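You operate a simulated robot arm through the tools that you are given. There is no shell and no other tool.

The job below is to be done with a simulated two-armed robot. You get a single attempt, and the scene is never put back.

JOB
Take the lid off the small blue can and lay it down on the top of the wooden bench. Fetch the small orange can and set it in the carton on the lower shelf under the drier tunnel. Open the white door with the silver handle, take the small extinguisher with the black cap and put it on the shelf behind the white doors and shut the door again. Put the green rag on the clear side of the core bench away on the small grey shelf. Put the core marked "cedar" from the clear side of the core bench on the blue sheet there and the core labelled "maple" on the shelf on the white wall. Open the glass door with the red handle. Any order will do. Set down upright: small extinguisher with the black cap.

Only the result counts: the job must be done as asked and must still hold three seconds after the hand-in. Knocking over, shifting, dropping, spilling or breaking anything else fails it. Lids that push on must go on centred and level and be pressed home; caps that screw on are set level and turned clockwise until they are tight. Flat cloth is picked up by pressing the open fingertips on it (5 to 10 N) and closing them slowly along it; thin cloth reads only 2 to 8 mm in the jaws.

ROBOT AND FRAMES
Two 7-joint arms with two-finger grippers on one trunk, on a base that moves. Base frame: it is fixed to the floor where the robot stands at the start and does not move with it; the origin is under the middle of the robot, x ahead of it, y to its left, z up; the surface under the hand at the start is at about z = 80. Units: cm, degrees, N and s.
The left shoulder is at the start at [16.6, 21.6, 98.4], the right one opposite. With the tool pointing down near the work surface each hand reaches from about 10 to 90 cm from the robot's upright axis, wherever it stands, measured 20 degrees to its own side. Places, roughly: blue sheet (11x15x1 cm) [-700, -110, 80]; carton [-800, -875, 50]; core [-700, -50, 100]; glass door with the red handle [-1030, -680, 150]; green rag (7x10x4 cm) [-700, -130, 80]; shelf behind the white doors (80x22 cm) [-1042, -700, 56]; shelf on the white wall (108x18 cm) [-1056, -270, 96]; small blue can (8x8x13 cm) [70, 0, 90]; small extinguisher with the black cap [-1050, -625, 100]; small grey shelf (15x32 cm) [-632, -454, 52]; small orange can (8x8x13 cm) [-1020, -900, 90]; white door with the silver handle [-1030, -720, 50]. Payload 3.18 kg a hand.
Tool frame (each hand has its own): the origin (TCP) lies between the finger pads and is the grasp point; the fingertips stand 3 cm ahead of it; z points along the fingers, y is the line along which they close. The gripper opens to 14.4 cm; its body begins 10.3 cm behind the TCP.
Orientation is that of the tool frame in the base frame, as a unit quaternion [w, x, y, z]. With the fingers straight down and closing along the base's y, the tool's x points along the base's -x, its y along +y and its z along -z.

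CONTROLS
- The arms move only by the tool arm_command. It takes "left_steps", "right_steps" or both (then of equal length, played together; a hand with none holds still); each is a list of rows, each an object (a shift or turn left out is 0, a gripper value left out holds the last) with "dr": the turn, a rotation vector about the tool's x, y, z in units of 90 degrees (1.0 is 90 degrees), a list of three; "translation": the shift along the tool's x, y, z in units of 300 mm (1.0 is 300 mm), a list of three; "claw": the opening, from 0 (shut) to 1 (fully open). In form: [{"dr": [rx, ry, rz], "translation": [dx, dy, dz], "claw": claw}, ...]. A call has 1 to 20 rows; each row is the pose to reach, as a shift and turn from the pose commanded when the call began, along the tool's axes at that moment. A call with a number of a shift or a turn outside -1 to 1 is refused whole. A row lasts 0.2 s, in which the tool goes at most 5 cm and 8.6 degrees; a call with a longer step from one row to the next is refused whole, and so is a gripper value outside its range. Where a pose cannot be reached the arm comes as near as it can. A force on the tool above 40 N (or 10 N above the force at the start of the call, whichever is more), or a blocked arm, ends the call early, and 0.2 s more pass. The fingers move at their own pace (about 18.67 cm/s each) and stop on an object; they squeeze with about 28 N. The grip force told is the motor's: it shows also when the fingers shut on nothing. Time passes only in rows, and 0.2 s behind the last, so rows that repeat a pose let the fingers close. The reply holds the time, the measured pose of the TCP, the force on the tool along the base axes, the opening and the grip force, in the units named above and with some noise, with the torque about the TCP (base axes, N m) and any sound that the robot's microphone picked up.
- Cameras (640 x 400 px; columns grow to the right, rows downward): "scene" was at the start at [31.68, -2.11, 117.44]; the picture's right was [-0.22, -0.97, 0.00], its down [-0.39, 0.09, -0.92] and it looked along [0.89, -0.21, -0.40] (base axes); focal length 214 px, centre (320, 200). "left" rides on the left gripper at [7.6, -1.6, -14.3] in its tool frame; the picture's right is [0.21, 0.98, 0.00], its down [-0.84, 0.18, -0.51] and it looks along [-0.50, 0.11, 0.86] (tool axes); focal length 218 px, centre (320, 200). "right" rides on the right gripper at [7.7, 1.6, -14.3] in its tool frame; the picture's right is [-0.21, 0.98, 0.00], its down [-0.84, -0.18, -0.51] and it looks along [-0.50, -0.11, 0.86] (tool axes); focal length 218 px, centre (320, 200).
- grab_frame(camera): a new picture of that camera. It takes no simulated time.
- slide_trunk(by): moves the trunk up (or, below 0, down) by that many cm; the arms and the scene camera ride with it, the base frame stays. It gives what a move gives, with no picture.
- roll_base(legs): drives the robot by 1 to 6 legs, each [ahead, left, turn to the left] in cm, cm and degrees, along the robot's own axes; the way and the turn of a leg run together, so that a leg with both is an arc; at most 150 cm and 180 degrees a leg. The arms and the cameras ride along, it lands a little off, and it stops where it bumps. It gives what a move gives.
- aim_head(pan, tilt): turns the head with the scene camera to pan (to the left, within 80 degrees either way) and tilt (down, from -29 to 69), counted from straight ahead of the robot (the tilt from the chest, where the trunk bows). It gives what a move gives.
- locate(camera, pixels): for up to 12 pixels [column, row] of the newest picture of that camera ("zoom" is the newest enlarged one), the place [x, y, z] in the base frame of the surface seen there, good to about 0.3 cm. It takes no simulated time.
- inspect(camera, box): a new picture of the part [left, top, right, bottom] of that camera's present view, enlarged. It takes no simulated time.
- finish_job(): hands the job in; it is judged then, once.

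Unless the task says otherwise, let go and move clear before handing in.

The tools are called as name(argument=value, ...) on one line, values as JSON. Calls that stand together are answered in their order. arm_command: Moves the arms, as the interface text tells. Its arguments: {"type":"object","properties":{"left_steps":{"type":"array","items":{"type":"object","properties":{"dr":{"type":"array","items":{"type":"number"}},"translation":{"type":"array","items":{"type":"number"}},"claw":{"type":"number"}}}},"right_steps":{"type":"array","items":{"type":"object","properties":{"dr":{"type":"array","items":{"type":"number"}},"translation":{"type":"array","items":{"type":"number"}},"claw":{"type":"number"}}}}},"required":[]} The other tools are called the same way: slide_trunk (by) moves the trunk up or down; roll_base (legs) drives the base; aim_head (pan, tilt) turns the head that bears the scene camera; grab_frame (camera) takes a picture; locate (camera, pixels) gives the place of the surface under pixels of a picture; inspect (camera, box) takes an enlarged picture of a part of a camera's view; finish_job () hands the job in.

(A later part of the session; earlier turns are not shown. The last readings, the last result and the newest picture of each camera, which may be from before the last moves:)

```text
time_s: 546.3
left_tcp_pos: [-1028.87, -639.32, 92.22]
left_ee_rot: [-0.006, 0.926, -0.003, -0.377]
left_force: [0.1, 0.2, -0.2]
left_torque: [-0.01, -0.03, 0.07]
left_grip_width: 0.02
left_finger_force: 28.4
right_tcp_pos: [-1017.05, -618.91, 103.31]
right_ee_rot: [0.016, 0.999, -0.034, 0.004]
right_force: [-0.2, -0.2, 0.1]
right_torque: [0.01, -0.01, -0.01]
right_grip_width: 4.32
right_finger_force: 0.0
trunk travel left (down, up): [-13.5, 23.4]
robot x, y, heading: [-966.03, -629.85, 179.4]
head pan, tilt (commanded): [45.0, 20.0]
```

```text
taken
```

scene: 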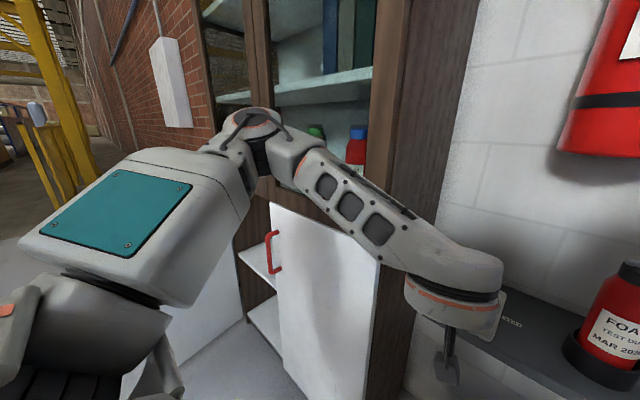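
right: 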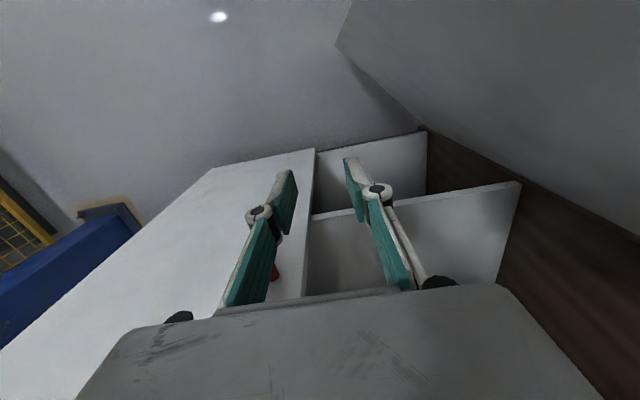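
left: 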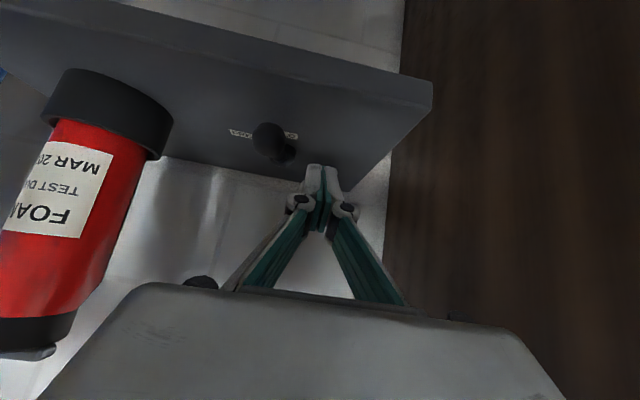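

locate(camera="scene", pixels=[[258, 125], [245, 135], [270, 150], [300, 150], [350, 200], [450, 265], [230, 150], [240, 115], [262, 110]])

```text
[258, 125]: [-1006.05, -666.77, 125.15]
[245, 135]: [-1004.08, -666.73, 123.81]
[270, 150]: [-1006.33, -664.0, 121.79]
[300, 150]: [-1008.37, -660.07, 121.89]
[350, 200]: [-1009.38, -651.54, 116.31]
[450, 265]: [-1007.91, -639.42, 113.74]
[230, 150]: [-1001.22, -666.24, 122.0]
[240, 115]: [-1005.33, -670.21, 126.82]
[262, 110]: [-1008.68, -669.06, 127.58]
```

The elbow is now about 11 cm clear of the glass. I reach out and down with the longer arm to the knob's -y side.

arm_command(left_steps=[{"translation": [-0.026, 0.023, 0.105]}, {"translation": [-0.053, 0.023, 0.21]}, {"translation": [-0.08, 0.023, 0.315]}, {"translation": [-0.106, 0.023, 0.42]}, {"translation": [-0.132, 0.023, 0.524]}, {"translation": [-0.132, 0.023, 0.524]}])

grab_frame(camera="left")

aim_head(pan=10, tilt=30)

grab_frame(camera="scene")

```text
time_s: 547.7
left_tcp_pos: [-1042.68, -639.34, 83.65]
left_ee_rot: [-0.007, 0.926, -0.005, -0.377]
left_force: [-0.6, -0.5, -1.2]
left_torque: [0.0, -0.01, 0.01]
left_grip_width: 0.01
left_finger_force: 27.9
right_tcp_pos: [-1016.98, -619.0, 103.47]
right_ee_rot: [0.017, 0.999, -0.034, 0.005]
right_force: [0.1, 0.1, -0.3]
right_torque: [-0.01, 0.02, -0.01]
right_grip_width: 4.33
right_finger_force: 0.1
trunk travel left (down, up): [-13.5, 23.4]
robot x, y, heading: [-966.2, -629.68, 179.9]
head pan, tilt (commanded): [45.0, 20.0]
```

```text
taken
```

left: 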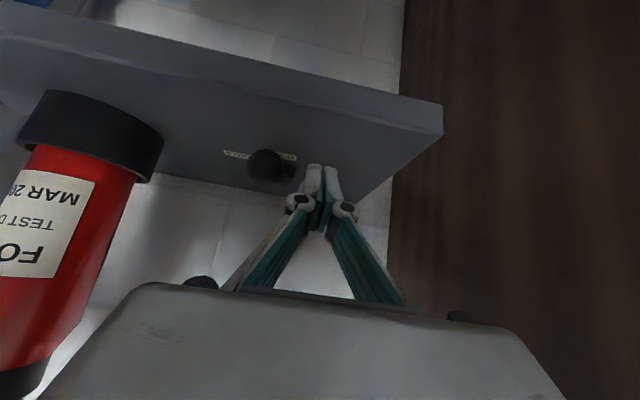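

```text
time_s: 548.7
left_tcp_pos: [-1042.56, -639.47, 83.71]
left_ee_rot: [-0.007, 0.927, -0.003, -0.376]
left_force: [0.0, -0.5, 0.1]
left_torque: [-0.02, -0.03, -0.01]
left_grip_width: 0.01
left_finger_force: 27.8
right_tcp_pos: [-1016.95, -618.97, 103.39]
right_ee_rot: [0.017, 0.999, -0.033, 0.004]
right_force: [-0.6, 0.8, 0.0]
right_torque: [-0.04, 0.02, -0.01]
right_grip_width: 4.31
right_finger_force: 0.0
trunk travel left (down, up): [-13.5, 23.4]
robot x, y, heading: [-966.23, -629.5, 179.7]
head pan, tilt (commanded): [10.0, 30.0]
```

```text
taken
```

scene: 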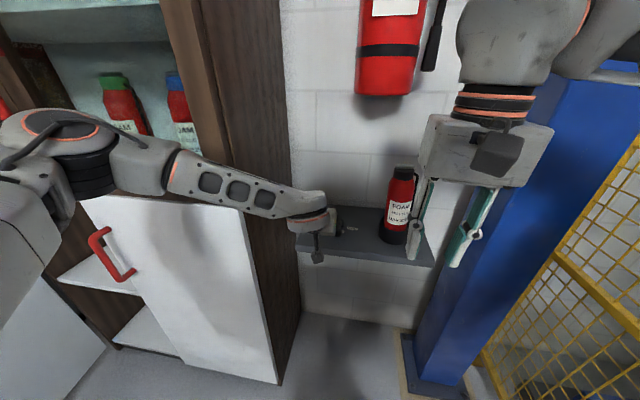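

The closed fingertips stand left of the knob. I sweep along the lever's arc toward FREE slowly.

arm_command(left_steps=[{"translation": [0.005, -0.05, -0.005]}, {"translation": [0.005, -0.082, -0.005]}, {"translation": [0.008, -0.12, -0.007]}, {"translation": [0.009, -0.15, -0.009]}, {"translation": [0.0095, -0.183, -0.009]}, {"translation": [0.004, -0.21, -0.004]}, {"translation": [0, -0.233, 0]}, {"translation": [-0.011, -0.28, 0.01]}, {"translation": [-0.036, -0.33, 0.035]}, {"translation": [-0.067, -0.38, 0.065]}, {"translation": [-0.098, -0.407, 0.095]}, {"translation": [-0.098, -0.407, 0.095]}])

grab_frame(camera="left")

grab_frame(camera="scene")

```text
time_s: 551.3
left_tcp_pos: [-1046.43, -627.43, 83.8]
left_ee_rot: [-0.007, 0.927, -0.004, -0.376]
left_force: [9.9, -6.0, 1.2]
left_torque: [-0.05, -0.06, 0.08]
left_grip_width: 0.0
left_finger_force: 27.9
right_tcp_pos: [-1016.84, -619.01, 103.39]
right_ee_rot: [0.017, 0.999, -0.034, 0.005]
right_force: [-0.2, 0.8, -0.3]
right_torque: [0.01, -0.02, 0.0]
right_grip_width: 4.28
right_finger_force: 0.0
trunk travel left (down, up): [-13.5, 23.4]
robot x, y, heading: [-965.92, -629.7, 179.6]
head pan, tilt (commanded): [10.0, 30.0]
```

```text
taken
```

left: 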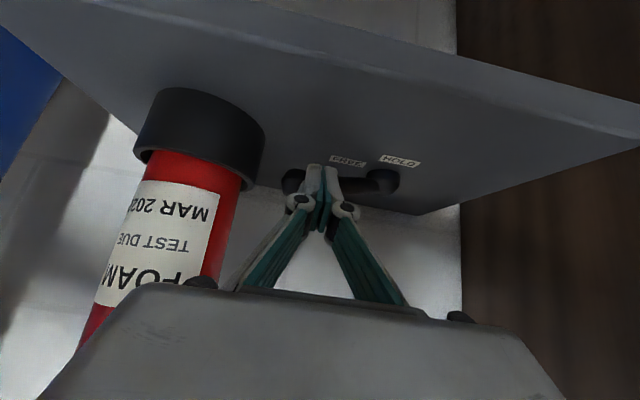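

```text
taken
```

scene: 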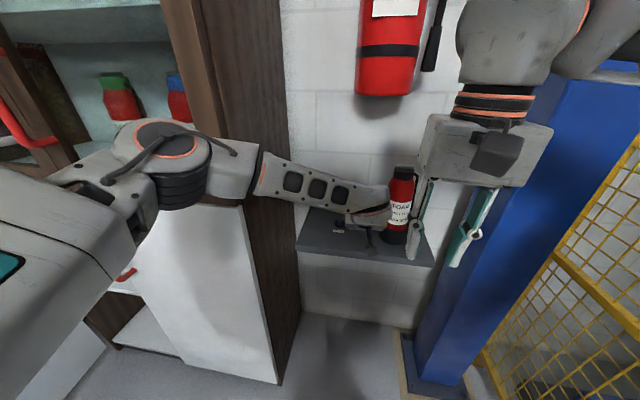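

The lever swung round toward +y, past the FREE label side. I move the fingertips away from it and look closely.

arm_command(left_steps=[{"translation": [0.05, 0.05, -0.06]}, {"translation": [0.12, 0.1, -0.15]}, {"translation": [0.18, 0.18, -0.25]}, {"translation": [0.22, 0.28, -0.35]}, {"translation": [0.25, 0.38, -0.43]}, {"translation": [0.25, 0.38, -0.43]}])

grab_frame(camera="left")

grab_frame(camera="scene")

inspect(camera="scene", box=[280, 190, 460, 290])

```text
time_s: 552.7
left_tcp_pos: [-1032.45, -639.07, 87.9]
left_ee_rot: [-0.008, 0.927, -0.004, -0.376]
left_force: [0.1, -0.6, 0.1]
left_torque: [-0.02, -0.02, 0.02]
left_grip_width: 0.02
left_finger_force: 27.6
right_tcp_pos: [-1017.03, -619.07, 103.45]
right_ee_rot: [0.017, 0.999, -0.034, 0.006]
right_force: [0.5, 0.3, 0.2]
right_torque: [-0.01, -0.01, 0.01]
right_grip_width: 4.32
right_finger_force: 0.1
trunk travel left (down, up): [-13.5, 23.4]
robot x, y, heading: [-966.09, -630.16, 180.0]
head pan, tilt (commanded): [10.0, 30.0]
```

```text
taken
```

left: 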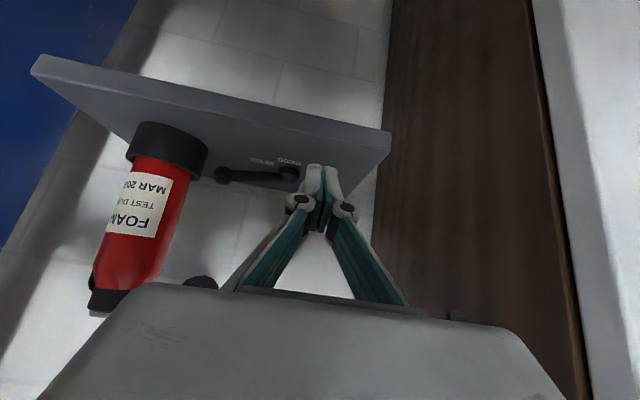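

```text
taken
```

scene: 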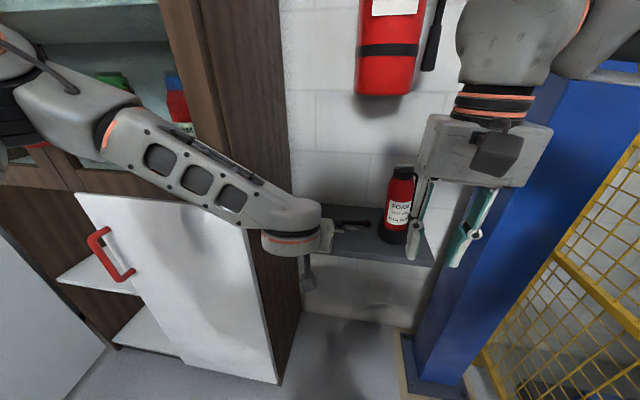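

```text
3.56 times, centred on (370, 240) of scene
```

zoom: 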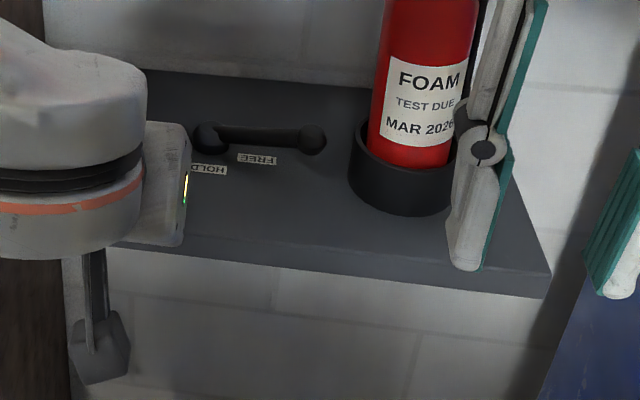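

The lever now lies at FREE. I back off a little, open the left hand and yaw it 38 degrees right again for the grasp.

roll_base(legs=[[-14, 0, 0]])

arm_command(left_steps=[{"translation": [-0.03, -0.013, 0.003], "dr": [0.059, 0, 0.06], "claw": 0.5}, {"translation": [-0.06, -0.027, 0.006], "dr": [0.118, 0, 0.12], "claw": 1}, {"translation": [-0.09, -0.04, 0.009], "dr": [0.177, 0, 0.18]}, {"translation": [-0.11, -0.053, 0.012], "dr": [0.236, 0, 0.24]}, {"translation": [-0.135, -0.067, 0.015], "dr": [0.295, 0, 0.302]}, {"translation": [-0.135, -0.067, 0.015], "dr": [0.295, 0, 0.302]}])

grab_frame(camera="scene")

```text
time_s: 554.0
left_tcp_pos: [-1018.06, -639.08, 87.74]
left_ee_rot: [-0.007, 0.926, -0.003, -0.377]
left_force: [-0.2, 0.3, -0.4]
left_torque: [-0.02, 0.0, 0.02]
left_grip_width: 0.01
left_finger_force: 27.9
right_tcp_pos: [-1002.91, -619.03, 103.28]
right_ee_rot: [0.017, 0.999, -0.033, 0.005]
right_force: [0.2, -0.4, 0.2]
right_torque: [0.01, 0.05, -0.03]
right_grip_width: 4.32
right_finger_force: 0.0
trunk travel left (down, up): [-13.5, 23.4]
robot x, y, heading: [-952.13, -629.99, 180.1]
head pan, tilt (commanded): [10.0, 30.0]
```

```text
time_s: 555.4
left_tcp_pos: [-1021.32, -637.3, 90.52]
left_ee_rot: [-0.13, 0.873, -0.304, -0.357]
left_force: [-0.2, 0.2, 0.9]
left_torque: [0.0, -0.01, -0.01]
left_grip_width: 14.42
left_finger_force: 0.0
right_tcp_pos: [-1002.91, -619.03, 103.42]
right_ee_rot: [0.017, 0.999, -0.032, 0.004]
right_force: [0.1, -0.5, -0.5]
right_torque: [0.01, -0.01, 0.02]
right_grip_width: 4.32
right_finger_force: 0.0
trunk travel left (down, up): [-13.5, 23.4]
robot x, y, heading: [-951.89, -629.8, 179.7]
head pan, tilt (commanded): [10.0, 30.0]
```

```text
taken
```

scene: 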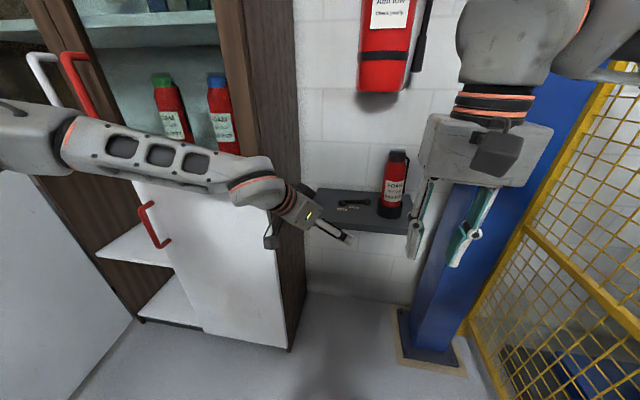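

I roll to the same pre-grasp place as before: 14.8 cm right, then 20 cm ahead.

roll_base(legs=[[0, -14.8, 0], [20.2, 0, 0]])

grab_frame(camera="left")

locate(camera="left", pixels=[[318, 230], [300, 230], [340, 230], [310, 200], [330, 150], [430, 120], [205, 180], [420, 220]])

```text
time_s: 557.4
left_tcp_pos: [-1021.19, -623.78, 90.73]
left_ee_rot: [-0.13, 0.874, -0.301, -0.359]
left_force: [-1.3, -0.1, 1.1]
left_torque: [0.01, 0.0, 0.01]
left_grip_width: 14.39
left_finger_force: 0.1
right_tcp_pos: [-1002.41, -605.99, 103.48]
right_ee_rot: [0.015, 0.999, -0.029, 0.004]
right_force: [0.6, -0.6, 0.2]
right_torque: [0.01, 0.0, 0.0]
right_grip_width: 4.31
right_finger_force: 0.2
trunk travel left (down, up): [-13.5, 23.4]
robot x, y, heading: [-951.88, -616.05, -180.0]
head pan, tilt (commanded): [10.0, 30.0]
stopped in leg 1: the robot was blocked; the commanded pose is now the measured one
```

```text
taken
```

left: 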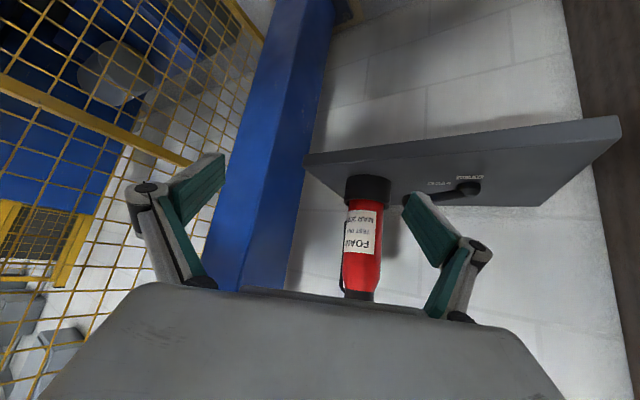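

```text
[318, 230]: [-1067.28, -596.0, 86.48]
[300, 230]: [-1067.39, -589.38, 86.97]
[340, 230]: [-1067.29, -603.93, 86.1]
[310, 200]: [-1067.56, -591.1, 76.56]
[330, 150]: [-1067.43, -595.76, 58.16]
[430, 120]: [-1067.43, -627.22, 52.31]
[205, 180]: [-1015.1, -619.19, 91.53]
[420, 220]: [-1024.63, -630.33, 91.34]
```

The right elbow touched the cage again, so I step back 2.5 cm to the left and draw the right hand 8 cm inward before going ahead.

roll_base(legs=[[0, 2.5, 0]])

arm_command(right_steps=[{"translation": [0, 0.07, 0]}, {"translation": [0, 0.14, 0]}, {"translation": [0, 0.21, 0]}, {"translation": [0, 0.27, 0]}, {"translation": [0, 0.27, 0]}])

roll_base(legs=[[20, 0, 0]])

grab_frame(camera="left")

grab_frame(camera="scene")

```text
time_s: 558.3
left_tcp_pos: [-1021.22, -625.98, 90.48]
left_ee_rot: [-0.129, 0.874, -0.302, -0.358]
left_force: [-0.6, -0.4, -0.3]
left_torque: [0.04, 0.02, -0.04]
left_grip_width: 14.4
left_finger_force: 0.1
right_tcp_pos: [-1002.9, -607.94, 103.23]
right_ee_rot: [0.017, 0.999, -0.028, 0.006]
right_force: [0.2, -0.4, -0.1]
right_torque: [0.02, -0.01, 0.0]
right_grip_width: 4.31
right_finger_force: 0.0
trunk travel left (down, up): [-13.5, 23.4]
robot x, y, heading: [-952.06, -618.44, 180.1]
head pan, tilt (commanded): [10.0, 30.0]
```

```text
time_s: 559.5
left_tcp_pos: [-1021.17, -626.03, 90.43]
left_ee_rot: [-0.129, 0.874, -0.303, -0.357]
left_force: [0.0, -0.3, 0.5]
left_torque: [-0.03, 0.01, 0.02]
left_grip_width: 14.39
left_finger_force: 0.1
right_tcp_pos: [-1003.34, -615.95, 103.65]
right_ee_rot: [0.017, 0.999, -0.03, 0.006]
right_force: [0.7, 0.2, -0.3]
right_torque: [-0.05, -0.01, 0.02]
right_grip_width: 4.37
right_finger_force: 0.0
trunk travel left (down, up): [-13.5, 23.4]
robot x, y, heading: [-951.62, -618.28, 179.6]
head pan, tilt (commanded): [10.0, 30.0]
```

```text
time_s: 561.1
left_tcp_pos: [-1041.29, -625.68, 90.38]
left_ee_rot: [-0.129, 0.874, -0.303, -0.357]
left_force: [0.1, 0.0, 0.9]
left_torque: [0.03, -0.01, -0.02]
left_grip_width: 14.38
left_finger_force: 0.0
right_tcp_pos: [-1023.27, -615.82, 103.61]
right_ee_rot: [0.017, 0.999, -0.03, 0.006]
right_force: [-1.7, -0.2, 0.1]
right_torque: [-0.01, -0.02, 0.02]
right_grip_width: 4.3
right_finger_force: 0.0
trunk travel left (down, up): [-13.5, 23.4]
robot x, y, heading: [-971.71, -618.31, 180.0]
head pan, tilt (commanded): [10.0, 30.0]
```

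```text
taken
```

left: 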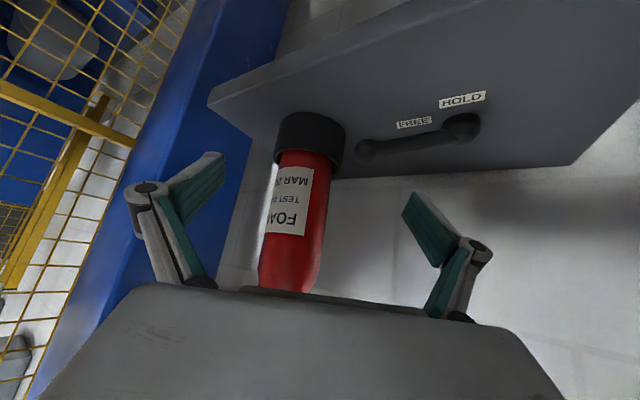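

```text
taken
```

scene: 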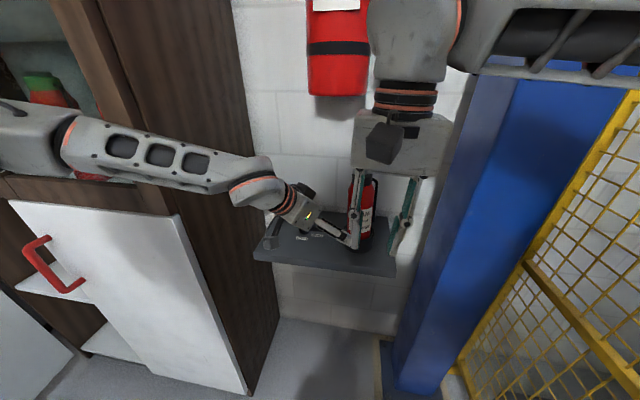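

Lever clear, extinguisher between the fingers. I advance along the approach and close.

arm_command(left_steps=[{"translation": [-0.072, -0.015, 0.072]}, {"translation": [-0.144, -0.03, 0.143]}, {"translation": [-0.21, -0.036, 0.208]}, {"translation": [-0.275, -0.042, 0.272]}, {"translation": [-0.275, -0.042, 0.272]}])

grab_frame(camera="left")

```text
time_s: 562.3
left_tcp_pos: [-1049.44, -617.5, 90.67]
left_ee_rot: [-0.129, 0.873, -0.304, -0.358]
left_force: [0.4, 0.0, 0.9]
left_torque: [-0.01, -0.02, 0.0]
left_grip_width: 14.41
left_finger_force: 0.1
right_tcp_pos: [-1023.27, -615.77, 103.67]
right_ee_rot: [0.017, 0.999, -0.031, 0.006]
right_force: [0.3, -0.1, 1.0]
right_torque: [0.04, -0.02, 0.04]
right_grip_width: 4.33
right_finger_force: 0.0
trunk travel left (down, up): [-13.5, 23.4]
robot x, y, heading: [-971.92, -618.52, 179.8]
head pan, tilt (commanded): [10.0, 30.0]
```

```text
taken
```

left: 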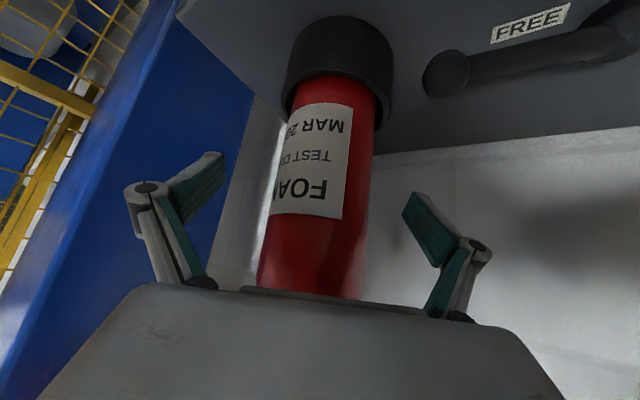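

arm_command(left_steps=[{"translation": [0, 0, 0], "claw": 0.75}, {"translation": [0, 0, 0], "claw": 0.6}, {"translation": [0, 0, 0], "claw": 0.5}, {"translation": [0, 0, 0], "claw": 0.3}, {"translation": [0, 0, 0], "claw": 0.2}, {"translation": [0, 0, 0], "claw": 0.2}, {"translation": [-0.023, 0, -0.024]}, {"translation": [-0.046, 0, -0.048]}, {"translation": [-0.07, 0, -0.071]}, {"translation": [-0.07, 0, -0.071]}])

grab_frame(camera="left")

```text
time_s: 564.5
left_tcp_pos: [-1049.76, -617.63, 93.42]
left_ee_rot: [-0.13, 0.874, -0.305, -0.355]
left_force: [0.5, -0.3, -9.8]
left_torque: [-0.08, -0.11, 0.0]
left_grip_width: 6.92
left_finger_force: 27.7
right_tcp_pos: [-1023.49, -615.76, 103.49]
right_ee_rot: [0.017, 0.999, -0.031, 0.007]
right_force: [-0.4, -0.3, -0.4]
right_torque: [-0.02, 0.01, 0.0]
right_grip_width: 4.32
right_finger_force: 0.0
trunk travel left (down, up): [-13.5, 23.4]
robot x, y, heading: [-971.88, -618.62, 179.7]
head pan, tilt (commanded): [10.0, 30.0]
```

```text
taken
```

left: 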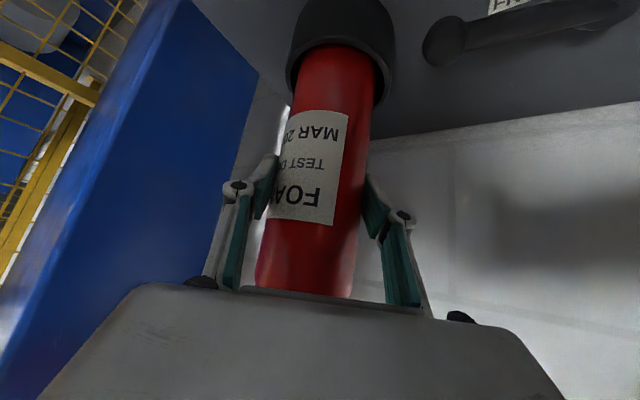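

It comes free now: steady 9.8 N weight and the label stays fixed between the fingers. I lift 5 cm more to clear the cup.

arm_command(left_steps=[{"translation": [-0.023, 0, -0.024]}, {"translation": [-0.046, 0, -0.048]}, {"translation": [-0.07, 0, -0.071]}, {"translation": [-0.093, 0, -0.095]}, {"translation": [-0.117, 0, -0.119]}, {"translation": [-0.117, 0, -0.119]}])

grab_frame(camera="left")

grab_frame(camera="scene")

```text
time_s: 565.9
left_tcp_pos: [-1049.71, -617.64, 98.49]
left_ee_rot: [-0.129, 0.874, -0.304, -0.357]
left_force: [0.3, -0.5, -9.4]
left_torque: [-0.08, -0.15, 0.02]
left_grip_width: 6.93
left_finger_force: 27.8
right_tcp_pos: [-1023.37, -615.82, 103.57]
right_ee_rot: [0.017, 0.999, -0.03, 0.007]
right_force: [0.4, -0.2, 0.8]
right_torque: [-0.03, 0.0, -0.02]
right_grip_width: 4.34
right_finger_force: 0.0
trunk travel left (down, up): [-13.5, 23.4]
robot x, y, heading: [-972.04, -618.37, 179.8]
head pan, tilt (commanded): [10.0, 30.0]
```

```text
taken
```

left: 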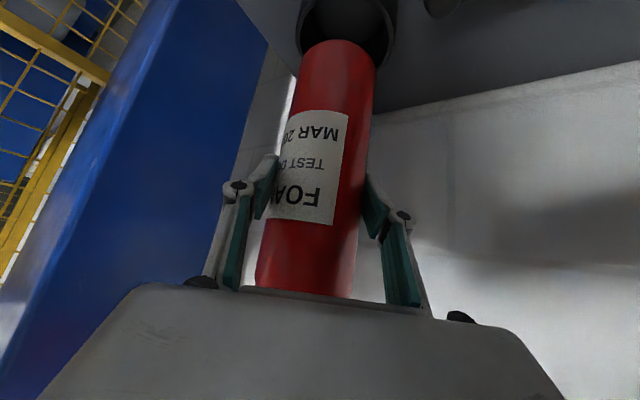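

```text
taken
```

scene: 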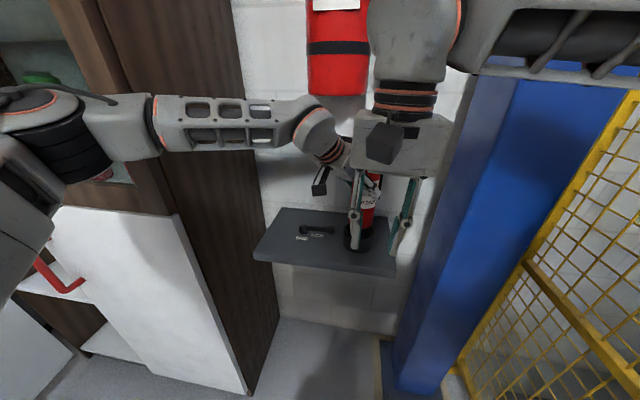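

The extinguisher is out of its cup (bottom about z 86, cup rim 83). I roll straight back 45 cm with it.

roll_base(legs=[[-20, 0, 0], [-28, 0, 0]])

grab_frame(camera="scene")

grab_frame(camera="left")

```text
time_s: 569.1
left_tcp_pos: [-1001.51, -617.91, 98.44]
left_ee_rot: [-0.128, 0.875, -0.301, -0.356]
left_force: [0.0, 0.0, -9.3]
left_torque: [-0.09, -0.12, -0.01]
left_grip_width: 6.95
left_finger_force: 27.8
right_tcp_pos: [-975.43, -616.08, 103.51]
right_ee_rot: [0.017, 0.999, -0.029, 0.005]
right_force: [-0.5, -0.2, 0.9]
right_torque: [0.02, 0.0, -0.01]
right_grip_width: 4.32
right_finger_force: 0.0
trunk travel left (down, up): [-13.5, 23.4]
robot x, y, heading: [-923.86, -618.39, -179.9]
head pan, tilt (commanded): [10.0, 30.0]
```

```text
taken
```

scene: 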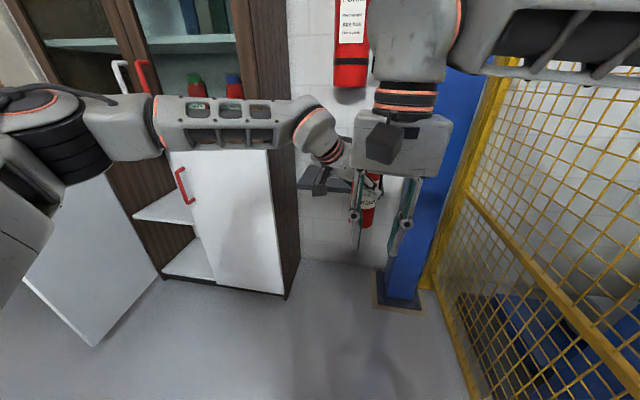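

```text
taken
```

left: 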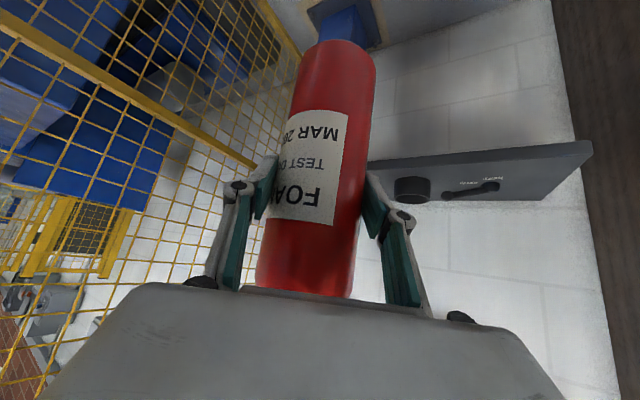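

Secure. I roll left 50 cm away from the cage, then tuck the right hand beside me.

roll_base(legs=[[0, 50, 0]])

arm_command(right_steps=[{"translation": [0.1, -0.1, -0.03]}, {"translation": [0.2, -0.2, -0.06]}, {"translation": [0.3, -0.3, -0.09]}, {"translation": [0.4, -0.4, -0.12]}, {"translation": [0.5, -0.5, -0.15]}, {"translation": [0.6, -0.62, -0.18]}, {"translation": [0.7, -0.73, -0.2]}, {"translation": [0.7, -0.73, -0.2]}])

slide_trunk(by=-6)

grab_frame(camera="scene")

```text
time_s: 573.9
left_tcp_pos: [-1001.98, -666.67, 98.54]
left_ee_rot: [-0.131, 0.873, -0.306, -0.357]
left_force: [0.3, -0.4, -10.0]
left_torque: [-0.08, -0.11, 0.02]
left_grip_width: 6.92
left_finger_force: 28.2
right_tcp_pos: [-975.65, -665.04, 103.62]
right_ee_rot: [0.017, 0.999, -0.034, 0.007]
right_force: [0.2, 0.4, -1.0]
right_torque: [-0.01, 0.01, 0.0]
right_grip_width: 4.34
right_finger_force: 0.0
trunk travel left (down, up): [-13.5, 23.4]
robot x, y, heading: [-924.41, -667.89, 179.2]
head pan, tilt (commanded): [10.0, 30.0]
```

```text
time_s: 575.7
left_tcp_pos: [-1002.02, -666.66, 98.23]
left_ee_rot: [-0.132, 0.873, -0.307, -0.355]
left_force: [-0.1, 0.3, -9.0]
left_torque: [-0.08, -0.08, -0.02]
left_grip_width: 6.93
left_finger_force: 28.6
right_tcp_pos: [-953.12, -644.44, 109.16]
right_ee_rot: [0.016, 0.999, -0.033, 0.007]
right_force: [0.1, -0.9, 0.7]
right_torque: [0.01, 0.01, 0.03]
right_grip_width: 4.33
right_finger_force: 0.1
trunk travel left (down, up): [-13.5, 23.4]
robot x, y, heading: [-923.96, -667.56, 179.8]
head pan, tilt (commanded): [10.0, 30.0]
```

```text
time_s: 576.7
left_tcp_pos: [-1001.76, -666.51, 92.83]
left_ee_rot: [-0.13, 0.872, -0.307, -0.358]
left_force: [0.7, -0.2, -7.9]
left_torque: [-0.09, -0.07, 0.0]
left_grip_width: 6.94
left_finger_force: 27.7
right_tcp_pos: [-953.16, -644.43, 103.24]
right_ee_rot: [0.017, 0.999, -0.035, 0.003]
right_force: [-23.8, 2.5, -12.5]
right_torque: [0.44, 0.32, -0.76]
right_grip_width: 4.2
right_finger_force: 0.1
trunk travel left (down, up): [-7.5, 29.4]
robot x, y, heading: [-924.1, -667.88, 179.4]
head pan, tilt (commanded): [10.0, 30.0]
```

```text
taken
```

scene: 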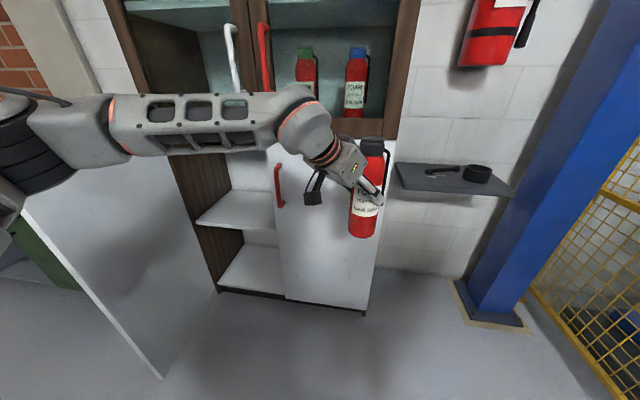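

The right hand reads 24 N, probably touching my own chest, so I move it 7 cm forward. Then I yaw the left hand with the extinguisher back toward straight ahead.

arm_command(right_steps=[{"translation": [-0.08, 0, 0]}, {"translation": [-0.16, 0, 0]}, {"translation": [-0.24, 0, 0]}, {"translation": [-0.24, 0, 0]}])

arm_command(left_steps=[{"translation": [0, 0, 0], "dr": [-0.045, 0, -0.047]}, {"translation": [0, 0, 0], "dr": [-0.09, 0, -0.094]}, {"translation": [0, 0, 0], "dr": [-0.135, 0, -0.141]}, {"translation": [0, 0, 0], "dr": [-0.18, 0, -0.188]}, {"translation": [0, 0, 0], "dr": [-0.225, 0, -0.235]}, {"translation": [0, 0, 0], "dr": [-0.27, 0, -0.282]}, {"translation": [0, 0, 0], "dr": [-0.27, 0, -0.282]}])

grab_frame(camera="scene")

```text
time_s: 577.7
left_tcp_pos: [-1001.93, -666.69, 92.44]
left_ee_rot: [-0.13, 0.874, -0.306, -0.356]
left_force: [-0.3, 0.5, -9.3]
left_torque: [-0.08, -0.09, -0.04]
left_grip_width: 6.93
left_finger_force: 27.9
right_tcp_pos: [-960.4, -643.93, 103.04]
right_ee_rot: [0.018, 0.999, -0.033, 0.006]
right_force: [0.4, 0.4, -0.3]
right_torque: [0.01, 0.04, -0.02]
right_grip_width: 4.29
right_finger_force: 0.0
trunk travel left (down, up): [-7.5, 29.4]
robot x, y, heading: [-924.04, -667.78, 179.3]
head pan, tilt (commanded): [10.0, 30.0]
```

```text
time_s: 579.3
left_tcp_pos: [-1001.88, -666.71, 92.34]
left_ee_rot: [-0.02, 0.927, -0.027, -0.374]
left_force: [0.1, 0.3, -9.7]
left_torque: [-0.01, -0.11, 0.01]
left_grip_width: 6.92
left_finger_force: 27.8
right_tcp_pos: [-960.4, -644.04, 103.03]
right_ee_rot: [0.017, 0.999, -0.034, 0.006]
right_force: [0.3, -0.1, 0.4]
right_torque: [0.02, -0.02, -0.03]
right_grip_width: 4.31
right_finger_force: 0.1
trunk travel left (down, up): [-7.5, 29.4]
robot x, y, heading: [-923.93, -667.85, 179.6]
head pan, tilt (commanded): [10.0, 30.0]
```

```text
taken
```

scene: 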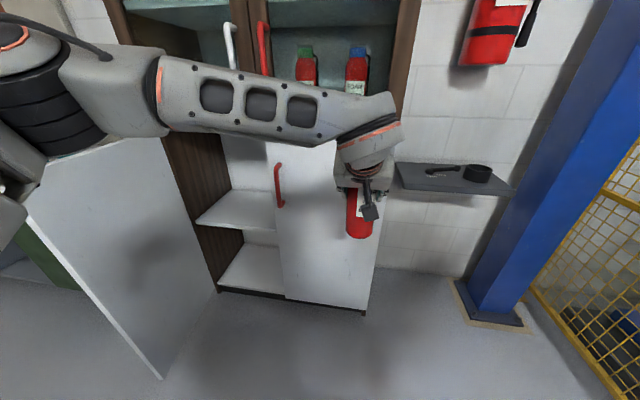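

The extinguisher is held upright with the hand straight ahead. I lower it here in free space to the placing height (z 71) to verify reach.

arm_command(left_steps=[{"translation": [0.082, 0, 0.085]}, {"translation": [0.164, 0, 0.17]}, {"translation": [0.247, 0, 0.256]}, {"translation": [0.329, 0, 0.341]}, {"translation": [0.411, 0, 0.426]}, {"translation": [0.493, 0, 0.511]}, {"translation": [0.493, 0, 0.511]}])

grab_frame(camera="left")

grab_frame(camera="scene")

```text
time_s: 580.9
left_tcp_pos: [-1001.91, -666.67, 70.97]
left_ee_rot: [-0.02, 0.926, -0.027, -0.376]
left_force: [-0.1, 0.1, -9.8]
left_torque: [-0.04, -0.13, 0.01]
left_grip_width: 6.93
left_finger_force: 27.4
right_tcp_pos: [-960.31, -644.0, 103.05]
right_ee_rot: [0.017, 0.999, -0.034, 0.006]
right_force: [0.6, -0.4, -0.3]
right_torque: [-0.04, -0.01, -0.02]
right_grip_width: 4.32
right_finger_force: 0.1
trunk travel left (down, up): [-7.5, 29.4]
robot x, y, heading: [-924.1, -667.74, 179.5]
head pan, tilt (commanded): [10.0, 30.0]
```

```text
taken
```

left: 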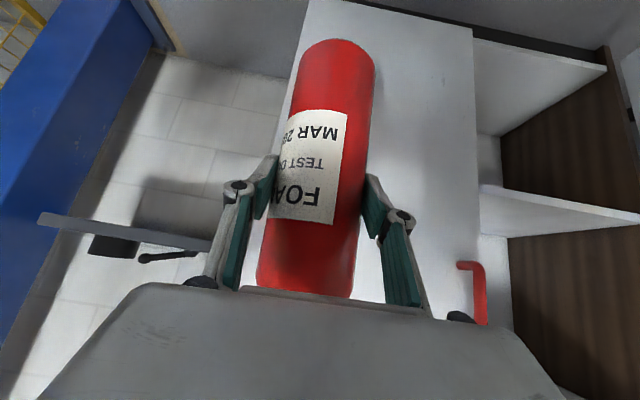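

```text
taken
```

scene: 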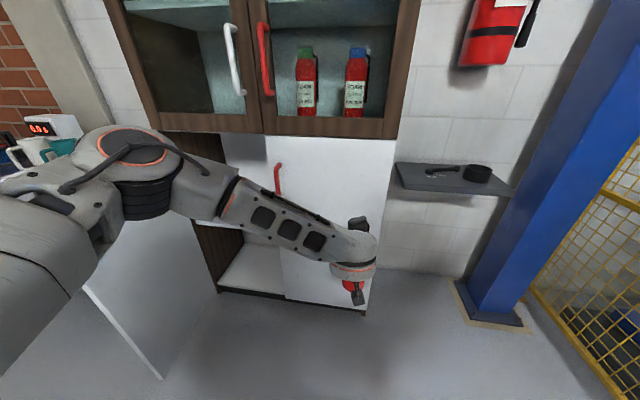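

Placing height reached with the same angle. I locate the elbow and forearm to check them against the open door.

locate(camera="scene", pixels=[[135, 145], [140, 165], [150, 195], [115, 160], [190, 185], [225, 200], [290, 225], [345, 245], [130, 190], [165, 165], [85, 285], [160, 375]])

```text
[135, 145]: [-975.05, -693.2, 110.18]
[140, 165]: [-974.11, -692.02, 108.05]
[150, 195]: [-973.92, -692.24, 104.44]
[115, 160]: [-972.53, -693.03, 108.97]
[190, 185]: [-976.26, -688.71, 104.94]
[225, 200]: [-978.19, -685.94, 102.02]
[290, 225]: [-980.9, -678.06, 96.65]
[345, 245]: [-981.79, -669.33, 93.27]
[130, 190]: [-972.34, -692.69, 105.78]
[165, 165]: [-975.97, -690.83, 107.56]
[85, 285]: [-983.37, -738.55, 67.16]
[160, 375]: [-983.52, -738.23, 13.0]
```

The elbow bottom would graze the door's top at 83 degrees open, so I open the door wider first: with the hand low, its outer side can push gently on the door's inner face near the free end while I roll left.

roll_base(legs=[[0, 58, 0.5]])

aim_head(pan=25, tilt=35)

grab_frame(camera="scene")

```text
time_s: 586.5
left_tcp_pos: [-1002.16, -725.3, 70.84]
left_ee_rot: [-0.018, 0.927, -0.024, -0.374]
left_force: [-0.6, -0.7, -9.1]
left_torque: [-0.03, -0.16, 0.0]
left_grip_width: 6.88
left_finger_force: 28.5
right_tcp_pos: [-960.93, -702.19, 102.95]
right_ee_rot: [0.017, 0.999, -0.03, 0.007]
right_force: [0.4, 0.2, -0.1]
right_torque: [0.0, -0.03, -0.02]
right_grip_width: 4.31
right_finger_force: 0.2
trunk travel left (down, up): [-7.5, 29.4]
robot x, y, heading: [-924.52, -725.84, 179.8]
head pan, tilt (commanded): [10.0, 30.0]
```

```text
time_s: 587.3
left_tcp_pos: [-1002.33, -725.25, 70.78]
left_ee_rot: [-0.018, 0.927, -0.024, -0.374]
left_force: [-0.3, 1.0, -8.9]
left_torque: [-0.05, -0.14, -0.01]
left_grip_width: 6.96
left_finger_force: 27.5
right_tcp_pos: [-960.93, -702.13, 103.02]
right_ee_rot: [0.017, 0.999, -0.029, 0.006]
right_force: [0.0, 0.2, -0.9]
right_torque: [-0.01, 0.01, 0.0]
right_grip_width: 4.32
right_finger_force: 0.0
trunk travel left (down, up): [-7.5, 29.4]
robot x, y, heading: [-924.32, -725.56, 180.0]
head pan, tilt (commanded): [25.0, 35.0]
```

```text
taken
```

scene: 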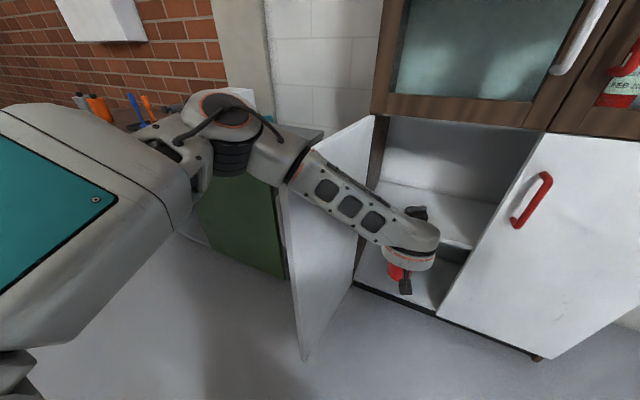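

locate(camera="scene", pixels=[[304, 355], [288, 200], [300, 250], [372, 122], [345, 140], [330, 165], [310, 155], [240, 160], [250, 135], [290, 145], [395, 235], [360, 260]])

```text
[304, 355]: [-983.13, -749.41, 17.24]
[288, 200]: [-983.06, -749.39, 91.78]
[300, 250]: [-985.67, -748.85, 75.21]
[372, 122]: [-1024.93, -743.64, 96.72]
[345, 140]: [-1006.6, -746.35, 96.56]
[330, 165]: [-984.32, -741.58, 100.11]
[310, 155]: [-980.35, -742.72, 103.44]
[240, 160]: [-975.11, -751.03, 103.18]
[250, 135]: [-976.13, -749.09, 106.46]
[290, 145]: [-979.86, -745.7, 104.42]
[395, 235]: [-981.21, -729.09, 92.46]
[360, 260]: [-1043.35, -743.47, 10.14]
```

The door's end has moved to [-983, -749.4]: the forearm is already pushing it open gently. I roll 14 cm further left.

roll_base(legs=[[0, 14, 0]])

grab_frame(camera="scene")

locate(camera="scene", pixels=[[304, 355], [288, 210], [300, 250], [320, 160], [330, 180], [350, 150], [240, 160]])

```text
time_s: 588.7
left_tcp_pos: [-1001.24, -730.39, 73.04]
left_ee_rot: [-0.028, 0.921, -0.041, -0.387]
left_force: [-0.2, 0.0, -9.6]
left_torque: [-0.02, -0.13, -0.04]
left_grip_width: 6.93
left_finger_force: 27.7
right_tcp_pos: [-959.78, -709.65, 103.26]
right_ee_rot: [0.019, 0.999, -0.032, 0.002]
right_force: [-1.0, 0.1, -0.1]
right_torque: [-0.04, 0.04, 0.0]
right_grip_width: 4.3
right_finger_force: 0.1
trunk travel left (down, up): [-7.5, 29.4]
robot x, y, heading: [-924.2, -733.88, 179.3]
head pan, tilt (commanded): [25.0, 35.0]
stopped in leg 1: the robot was blocked; the commanded pose is now the measured one
```

```text
taken
```

scene: 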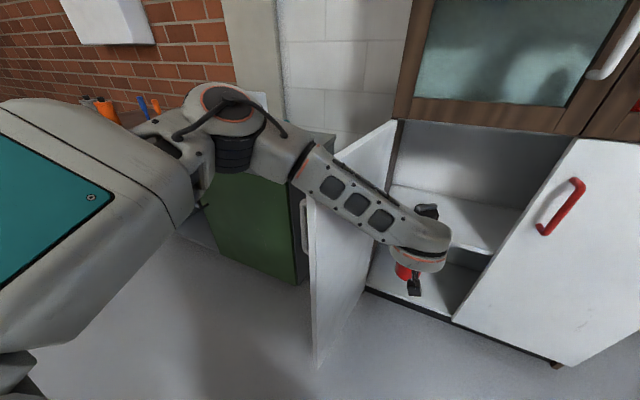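

```text
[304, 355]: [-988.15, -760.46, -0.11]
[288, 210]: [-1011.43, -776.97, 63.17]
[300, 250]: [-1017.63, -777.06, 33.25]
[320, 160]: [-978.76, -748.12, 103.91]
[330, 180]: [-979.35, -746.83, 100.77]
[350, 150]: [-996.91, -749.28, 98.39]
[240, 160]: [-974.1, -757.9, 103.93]
```

locate(camera="scene", pixels=[[318, 340], [315, 260], [325, 300], [340, 280], [312, 215], [390, 130], [306, 225]])

inspect(camera="scene", box=[240, 100, 440, 260])

```text
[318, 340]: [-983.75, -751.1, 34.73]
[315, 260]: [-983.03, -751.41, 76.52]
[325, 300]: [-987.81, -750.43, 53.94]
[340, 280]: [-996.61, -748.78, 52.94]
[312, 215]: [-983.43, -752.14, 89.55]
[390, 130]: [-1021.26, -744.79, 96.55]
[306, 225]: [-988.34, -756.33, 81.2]
```

```text
2.50 times, centred on (340, 180) of scene
```

zoom: 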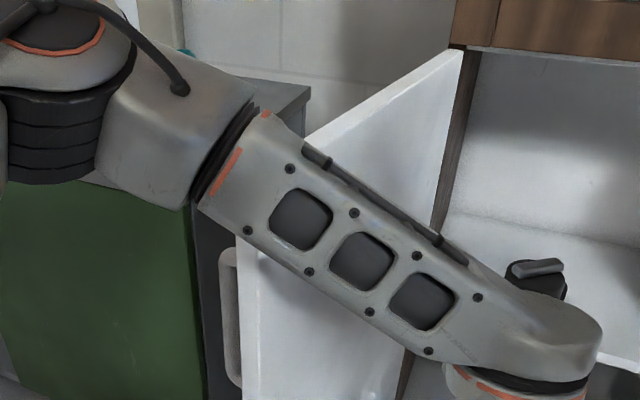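

The door is at its stop (about 100 degrees). I roll right to relieve the arm, then turn the base 20 degrees left so that the elbow comes inside the door for the insertion.

roll_base(legs=[[0, -16, 0]])

arm_command(left_steps=[{"translation": [0, 0, 0]}, {"translation": [0, 0, 0]}])

grab_frame(camera="scene")

```text
time_s: 590.7
left_tcp_pos: [-1001.37, -715.19, 72.05]
left_ee_rot: [-0.027, 0.924, -0.038, -0.38]
left_force: [0.1, 0.8, -8.3]
left_torque: [0.0, -0.14, 0.01]
left_grip_width: 6.92
left_finger_force: 28.6
right_tcp_pos: [-960.37, -694.01, 103.09]
right_ee_rot: [0.017, 0.999, -0.031, 0.005]
right_force: [-0.4, -0.2, -0.8]
right_torque: [-0.02, 0.02, -0.01]
right_grip_width: 4.32
right_finger_force: 0.0
trunk travel left (down, up): [-7.5, 29.4]
robot x, y, heading: [-924.04, -717.93, 179.7]
head pan, tilt (commanded): [25.0, 35.0]
```

```text
time_s: 591.3
left_tcp_pos: [-1001.27, -715.02, 72.03]
left_ee_rot: [-0.027, 0.924, -0.038, -0.38]
left_force: [-0.6, 1.7, -8.7]
left_torque: [0.02, -0.13, -0.03]
left_grip_width: 6.92
left_finger_force: 28.2
right_tcp_pos: [-960.29, -693.97, 103.14]
right_ee_rot: [0.018, 0.999, -0.031, 0.005]
right_force: [0.2, -0.4, -0.5]
right_torque: [0.01, 0.01, -0.01]
right_grip_width: 4.3
right_finger_force: 0.0
trunk travel left (down, up): [-7.5, 29.4]
robot x, y, heading: [-924.15, -717.59, 179.7]
head pan, tilt (commanded): [25.0, 35.0]
```

```text
taken
```

scene: 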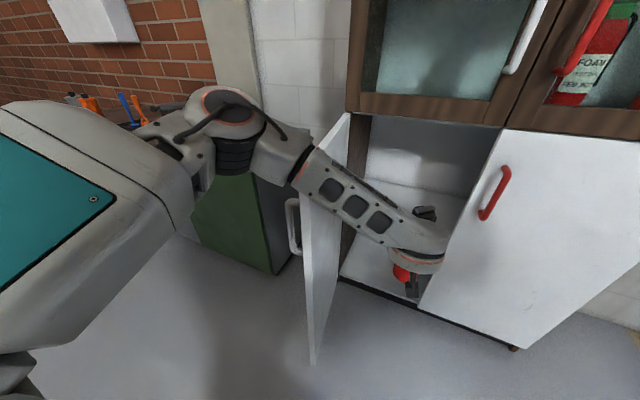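

I roll right 25 cm, then turn left 20 degrees, which brings the hand in front of the opening at about y -717.

roll_base(legs=[[0, -24.7, 0], [0, 0, 20.3]])

aim_head(pan=5, tilt=40)

grab_frame(camera="scene")

grab_frame(camera="left")

```text
time_s: 595.2
left_tcp_pos: [-997.53, -716.87, 71.75]
left_ee_rot: [0.041, 0.916, 0.126, -0.378]
left_force: [0.7, -0.6, -8.3]
left_torque: [0.06, -0.07, -0.02]
left_grip_width: 6.9
left_finger_force: 28.1
right_tcp_pos: [-966.38, -683.0, 103.01]
right_ee_rot: [0.015, 0.989, 0.144, 0.01]
right_force: [-0.3, -1.2, -0.8]
right_torque: [0.02, -0.03, -0.02]
right_grip_width: 4.33
right_finger_force: 0.1
trunk travel left (down, up): [-7.5, 29.4]
robot x, y, heading: [-924.09, -692.6, -160.3]
head pan, tilt (commanded): [25.0, 35.0]
```

```text
time_s: 596.0
left_tcp_pos: [-997.44, -716.94, 71.75]
left_ee_rot: [0.04, 0.917, 0.126, -0.377]
left_force: [0.4, -0.2, -8.3]
left_torque: [0.03, -0.19, 0.01]
left_grip_width: 6.95
left_finger_force: 28.3
right_tcp_pos: [-966.43, -682.88, 103.06]
right_ee_rot: [0.016, 0.989, 0.145, 0.01]
right_force: [0.3, 1.2, 0.0]
right_torque: [-0.02, 0.0, 0.04]
right_grip_width: 4.31
right_finger_force: 0.1
trunk travel left (down, up): [-7.5, 29.4]
robot x, y, heading: [-923.86, -692.74, -160.3]
head pan, tilt (commanded): [5.0, 40.0]
```

```text
taken
```

scene: 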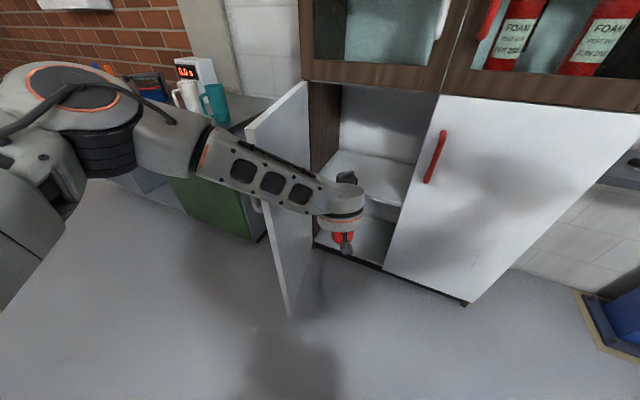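

```text
taken
```

left: 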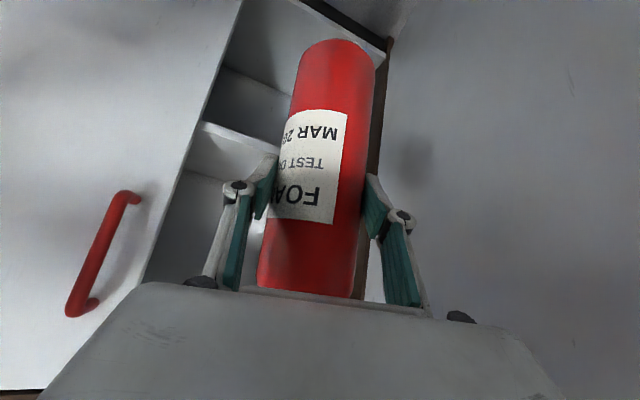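

The hand faces the opening at [-997.4, -716.9]. I roll straight toward -x in two legs, checking between them.

roll_base(legs=[[23.7, -7.9, 0]])

grab_frame(camera="scene")

grab_frame(camera="left")

```text
time_s: 597.9
left_tcp_pos: [-1022.48, -717.52, 71.7]
left_ee_rot: [0.04, 0.917, 0.126, -0.377]
left_force: [-0.5, 0.3, -10.3]
left_torque: [0.04, -0.14, -0.01]
left_grip_width: 6.91
left_finger_force: 28.0
right_tcp_pos: [-991.42, -683.43, 103.0]
right_ee_rot: [0.015, 0.989, 0.144, 0.01]
right_force: [-0.8, -0.1, 0.6]
right_torque: [0.04, -0.02, -0.02]
right_grip_width: 4.31
right_finger_force: 0.0
trunk travel left (down, up): [-7.5, 29.4]
robot x, y, heading: [-949.28, -693.26, -160.0]
head pan, tilt (commanded): [5.0, 40.0]
```

```text
taken
```

scene: 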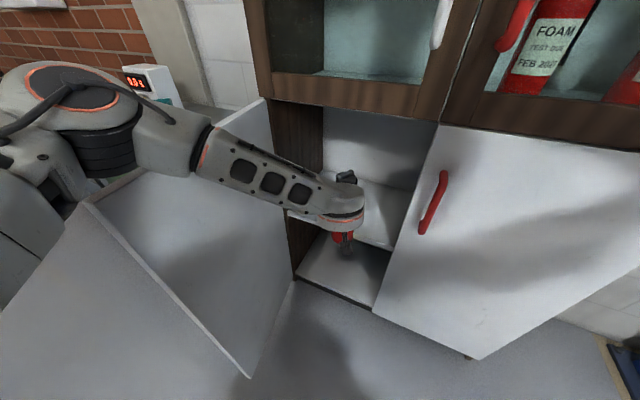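

```text
taken
```

left: 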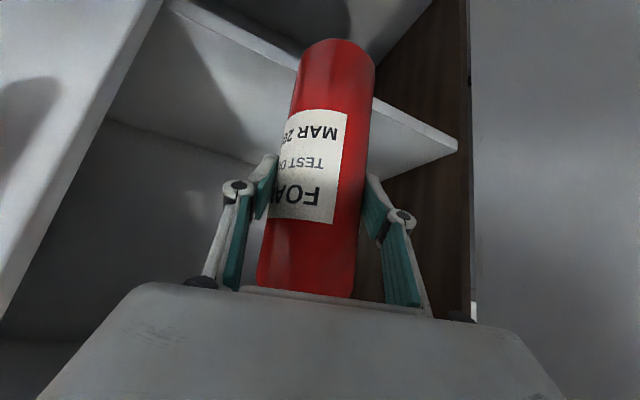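

I measure the extinguisher's bottom and the shelf edge from the left camera before entering.

locate(camera="left", pixels=[[338, 44], [330, 50], [350, 60], [308, 55], [440, 142], [420, 130], [400, 150], [230, 35], [200, 60], [455, 148], [180, 10], [310, 240]])

```text
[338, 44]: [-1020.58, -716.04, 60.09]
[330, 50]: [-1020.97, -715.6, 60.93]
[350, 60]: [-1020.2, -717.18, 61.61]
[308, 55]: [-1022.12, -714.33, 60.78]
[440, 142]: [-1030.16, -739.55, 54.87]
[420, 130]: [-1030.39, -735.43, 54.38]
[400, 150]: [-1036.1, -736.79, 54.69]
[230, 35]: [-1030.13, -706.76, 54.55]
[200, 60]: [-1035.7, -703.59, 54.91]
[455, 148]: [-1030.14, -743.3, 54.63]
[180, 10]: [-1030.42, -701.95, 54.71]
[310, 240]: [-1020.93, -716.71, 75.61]
```

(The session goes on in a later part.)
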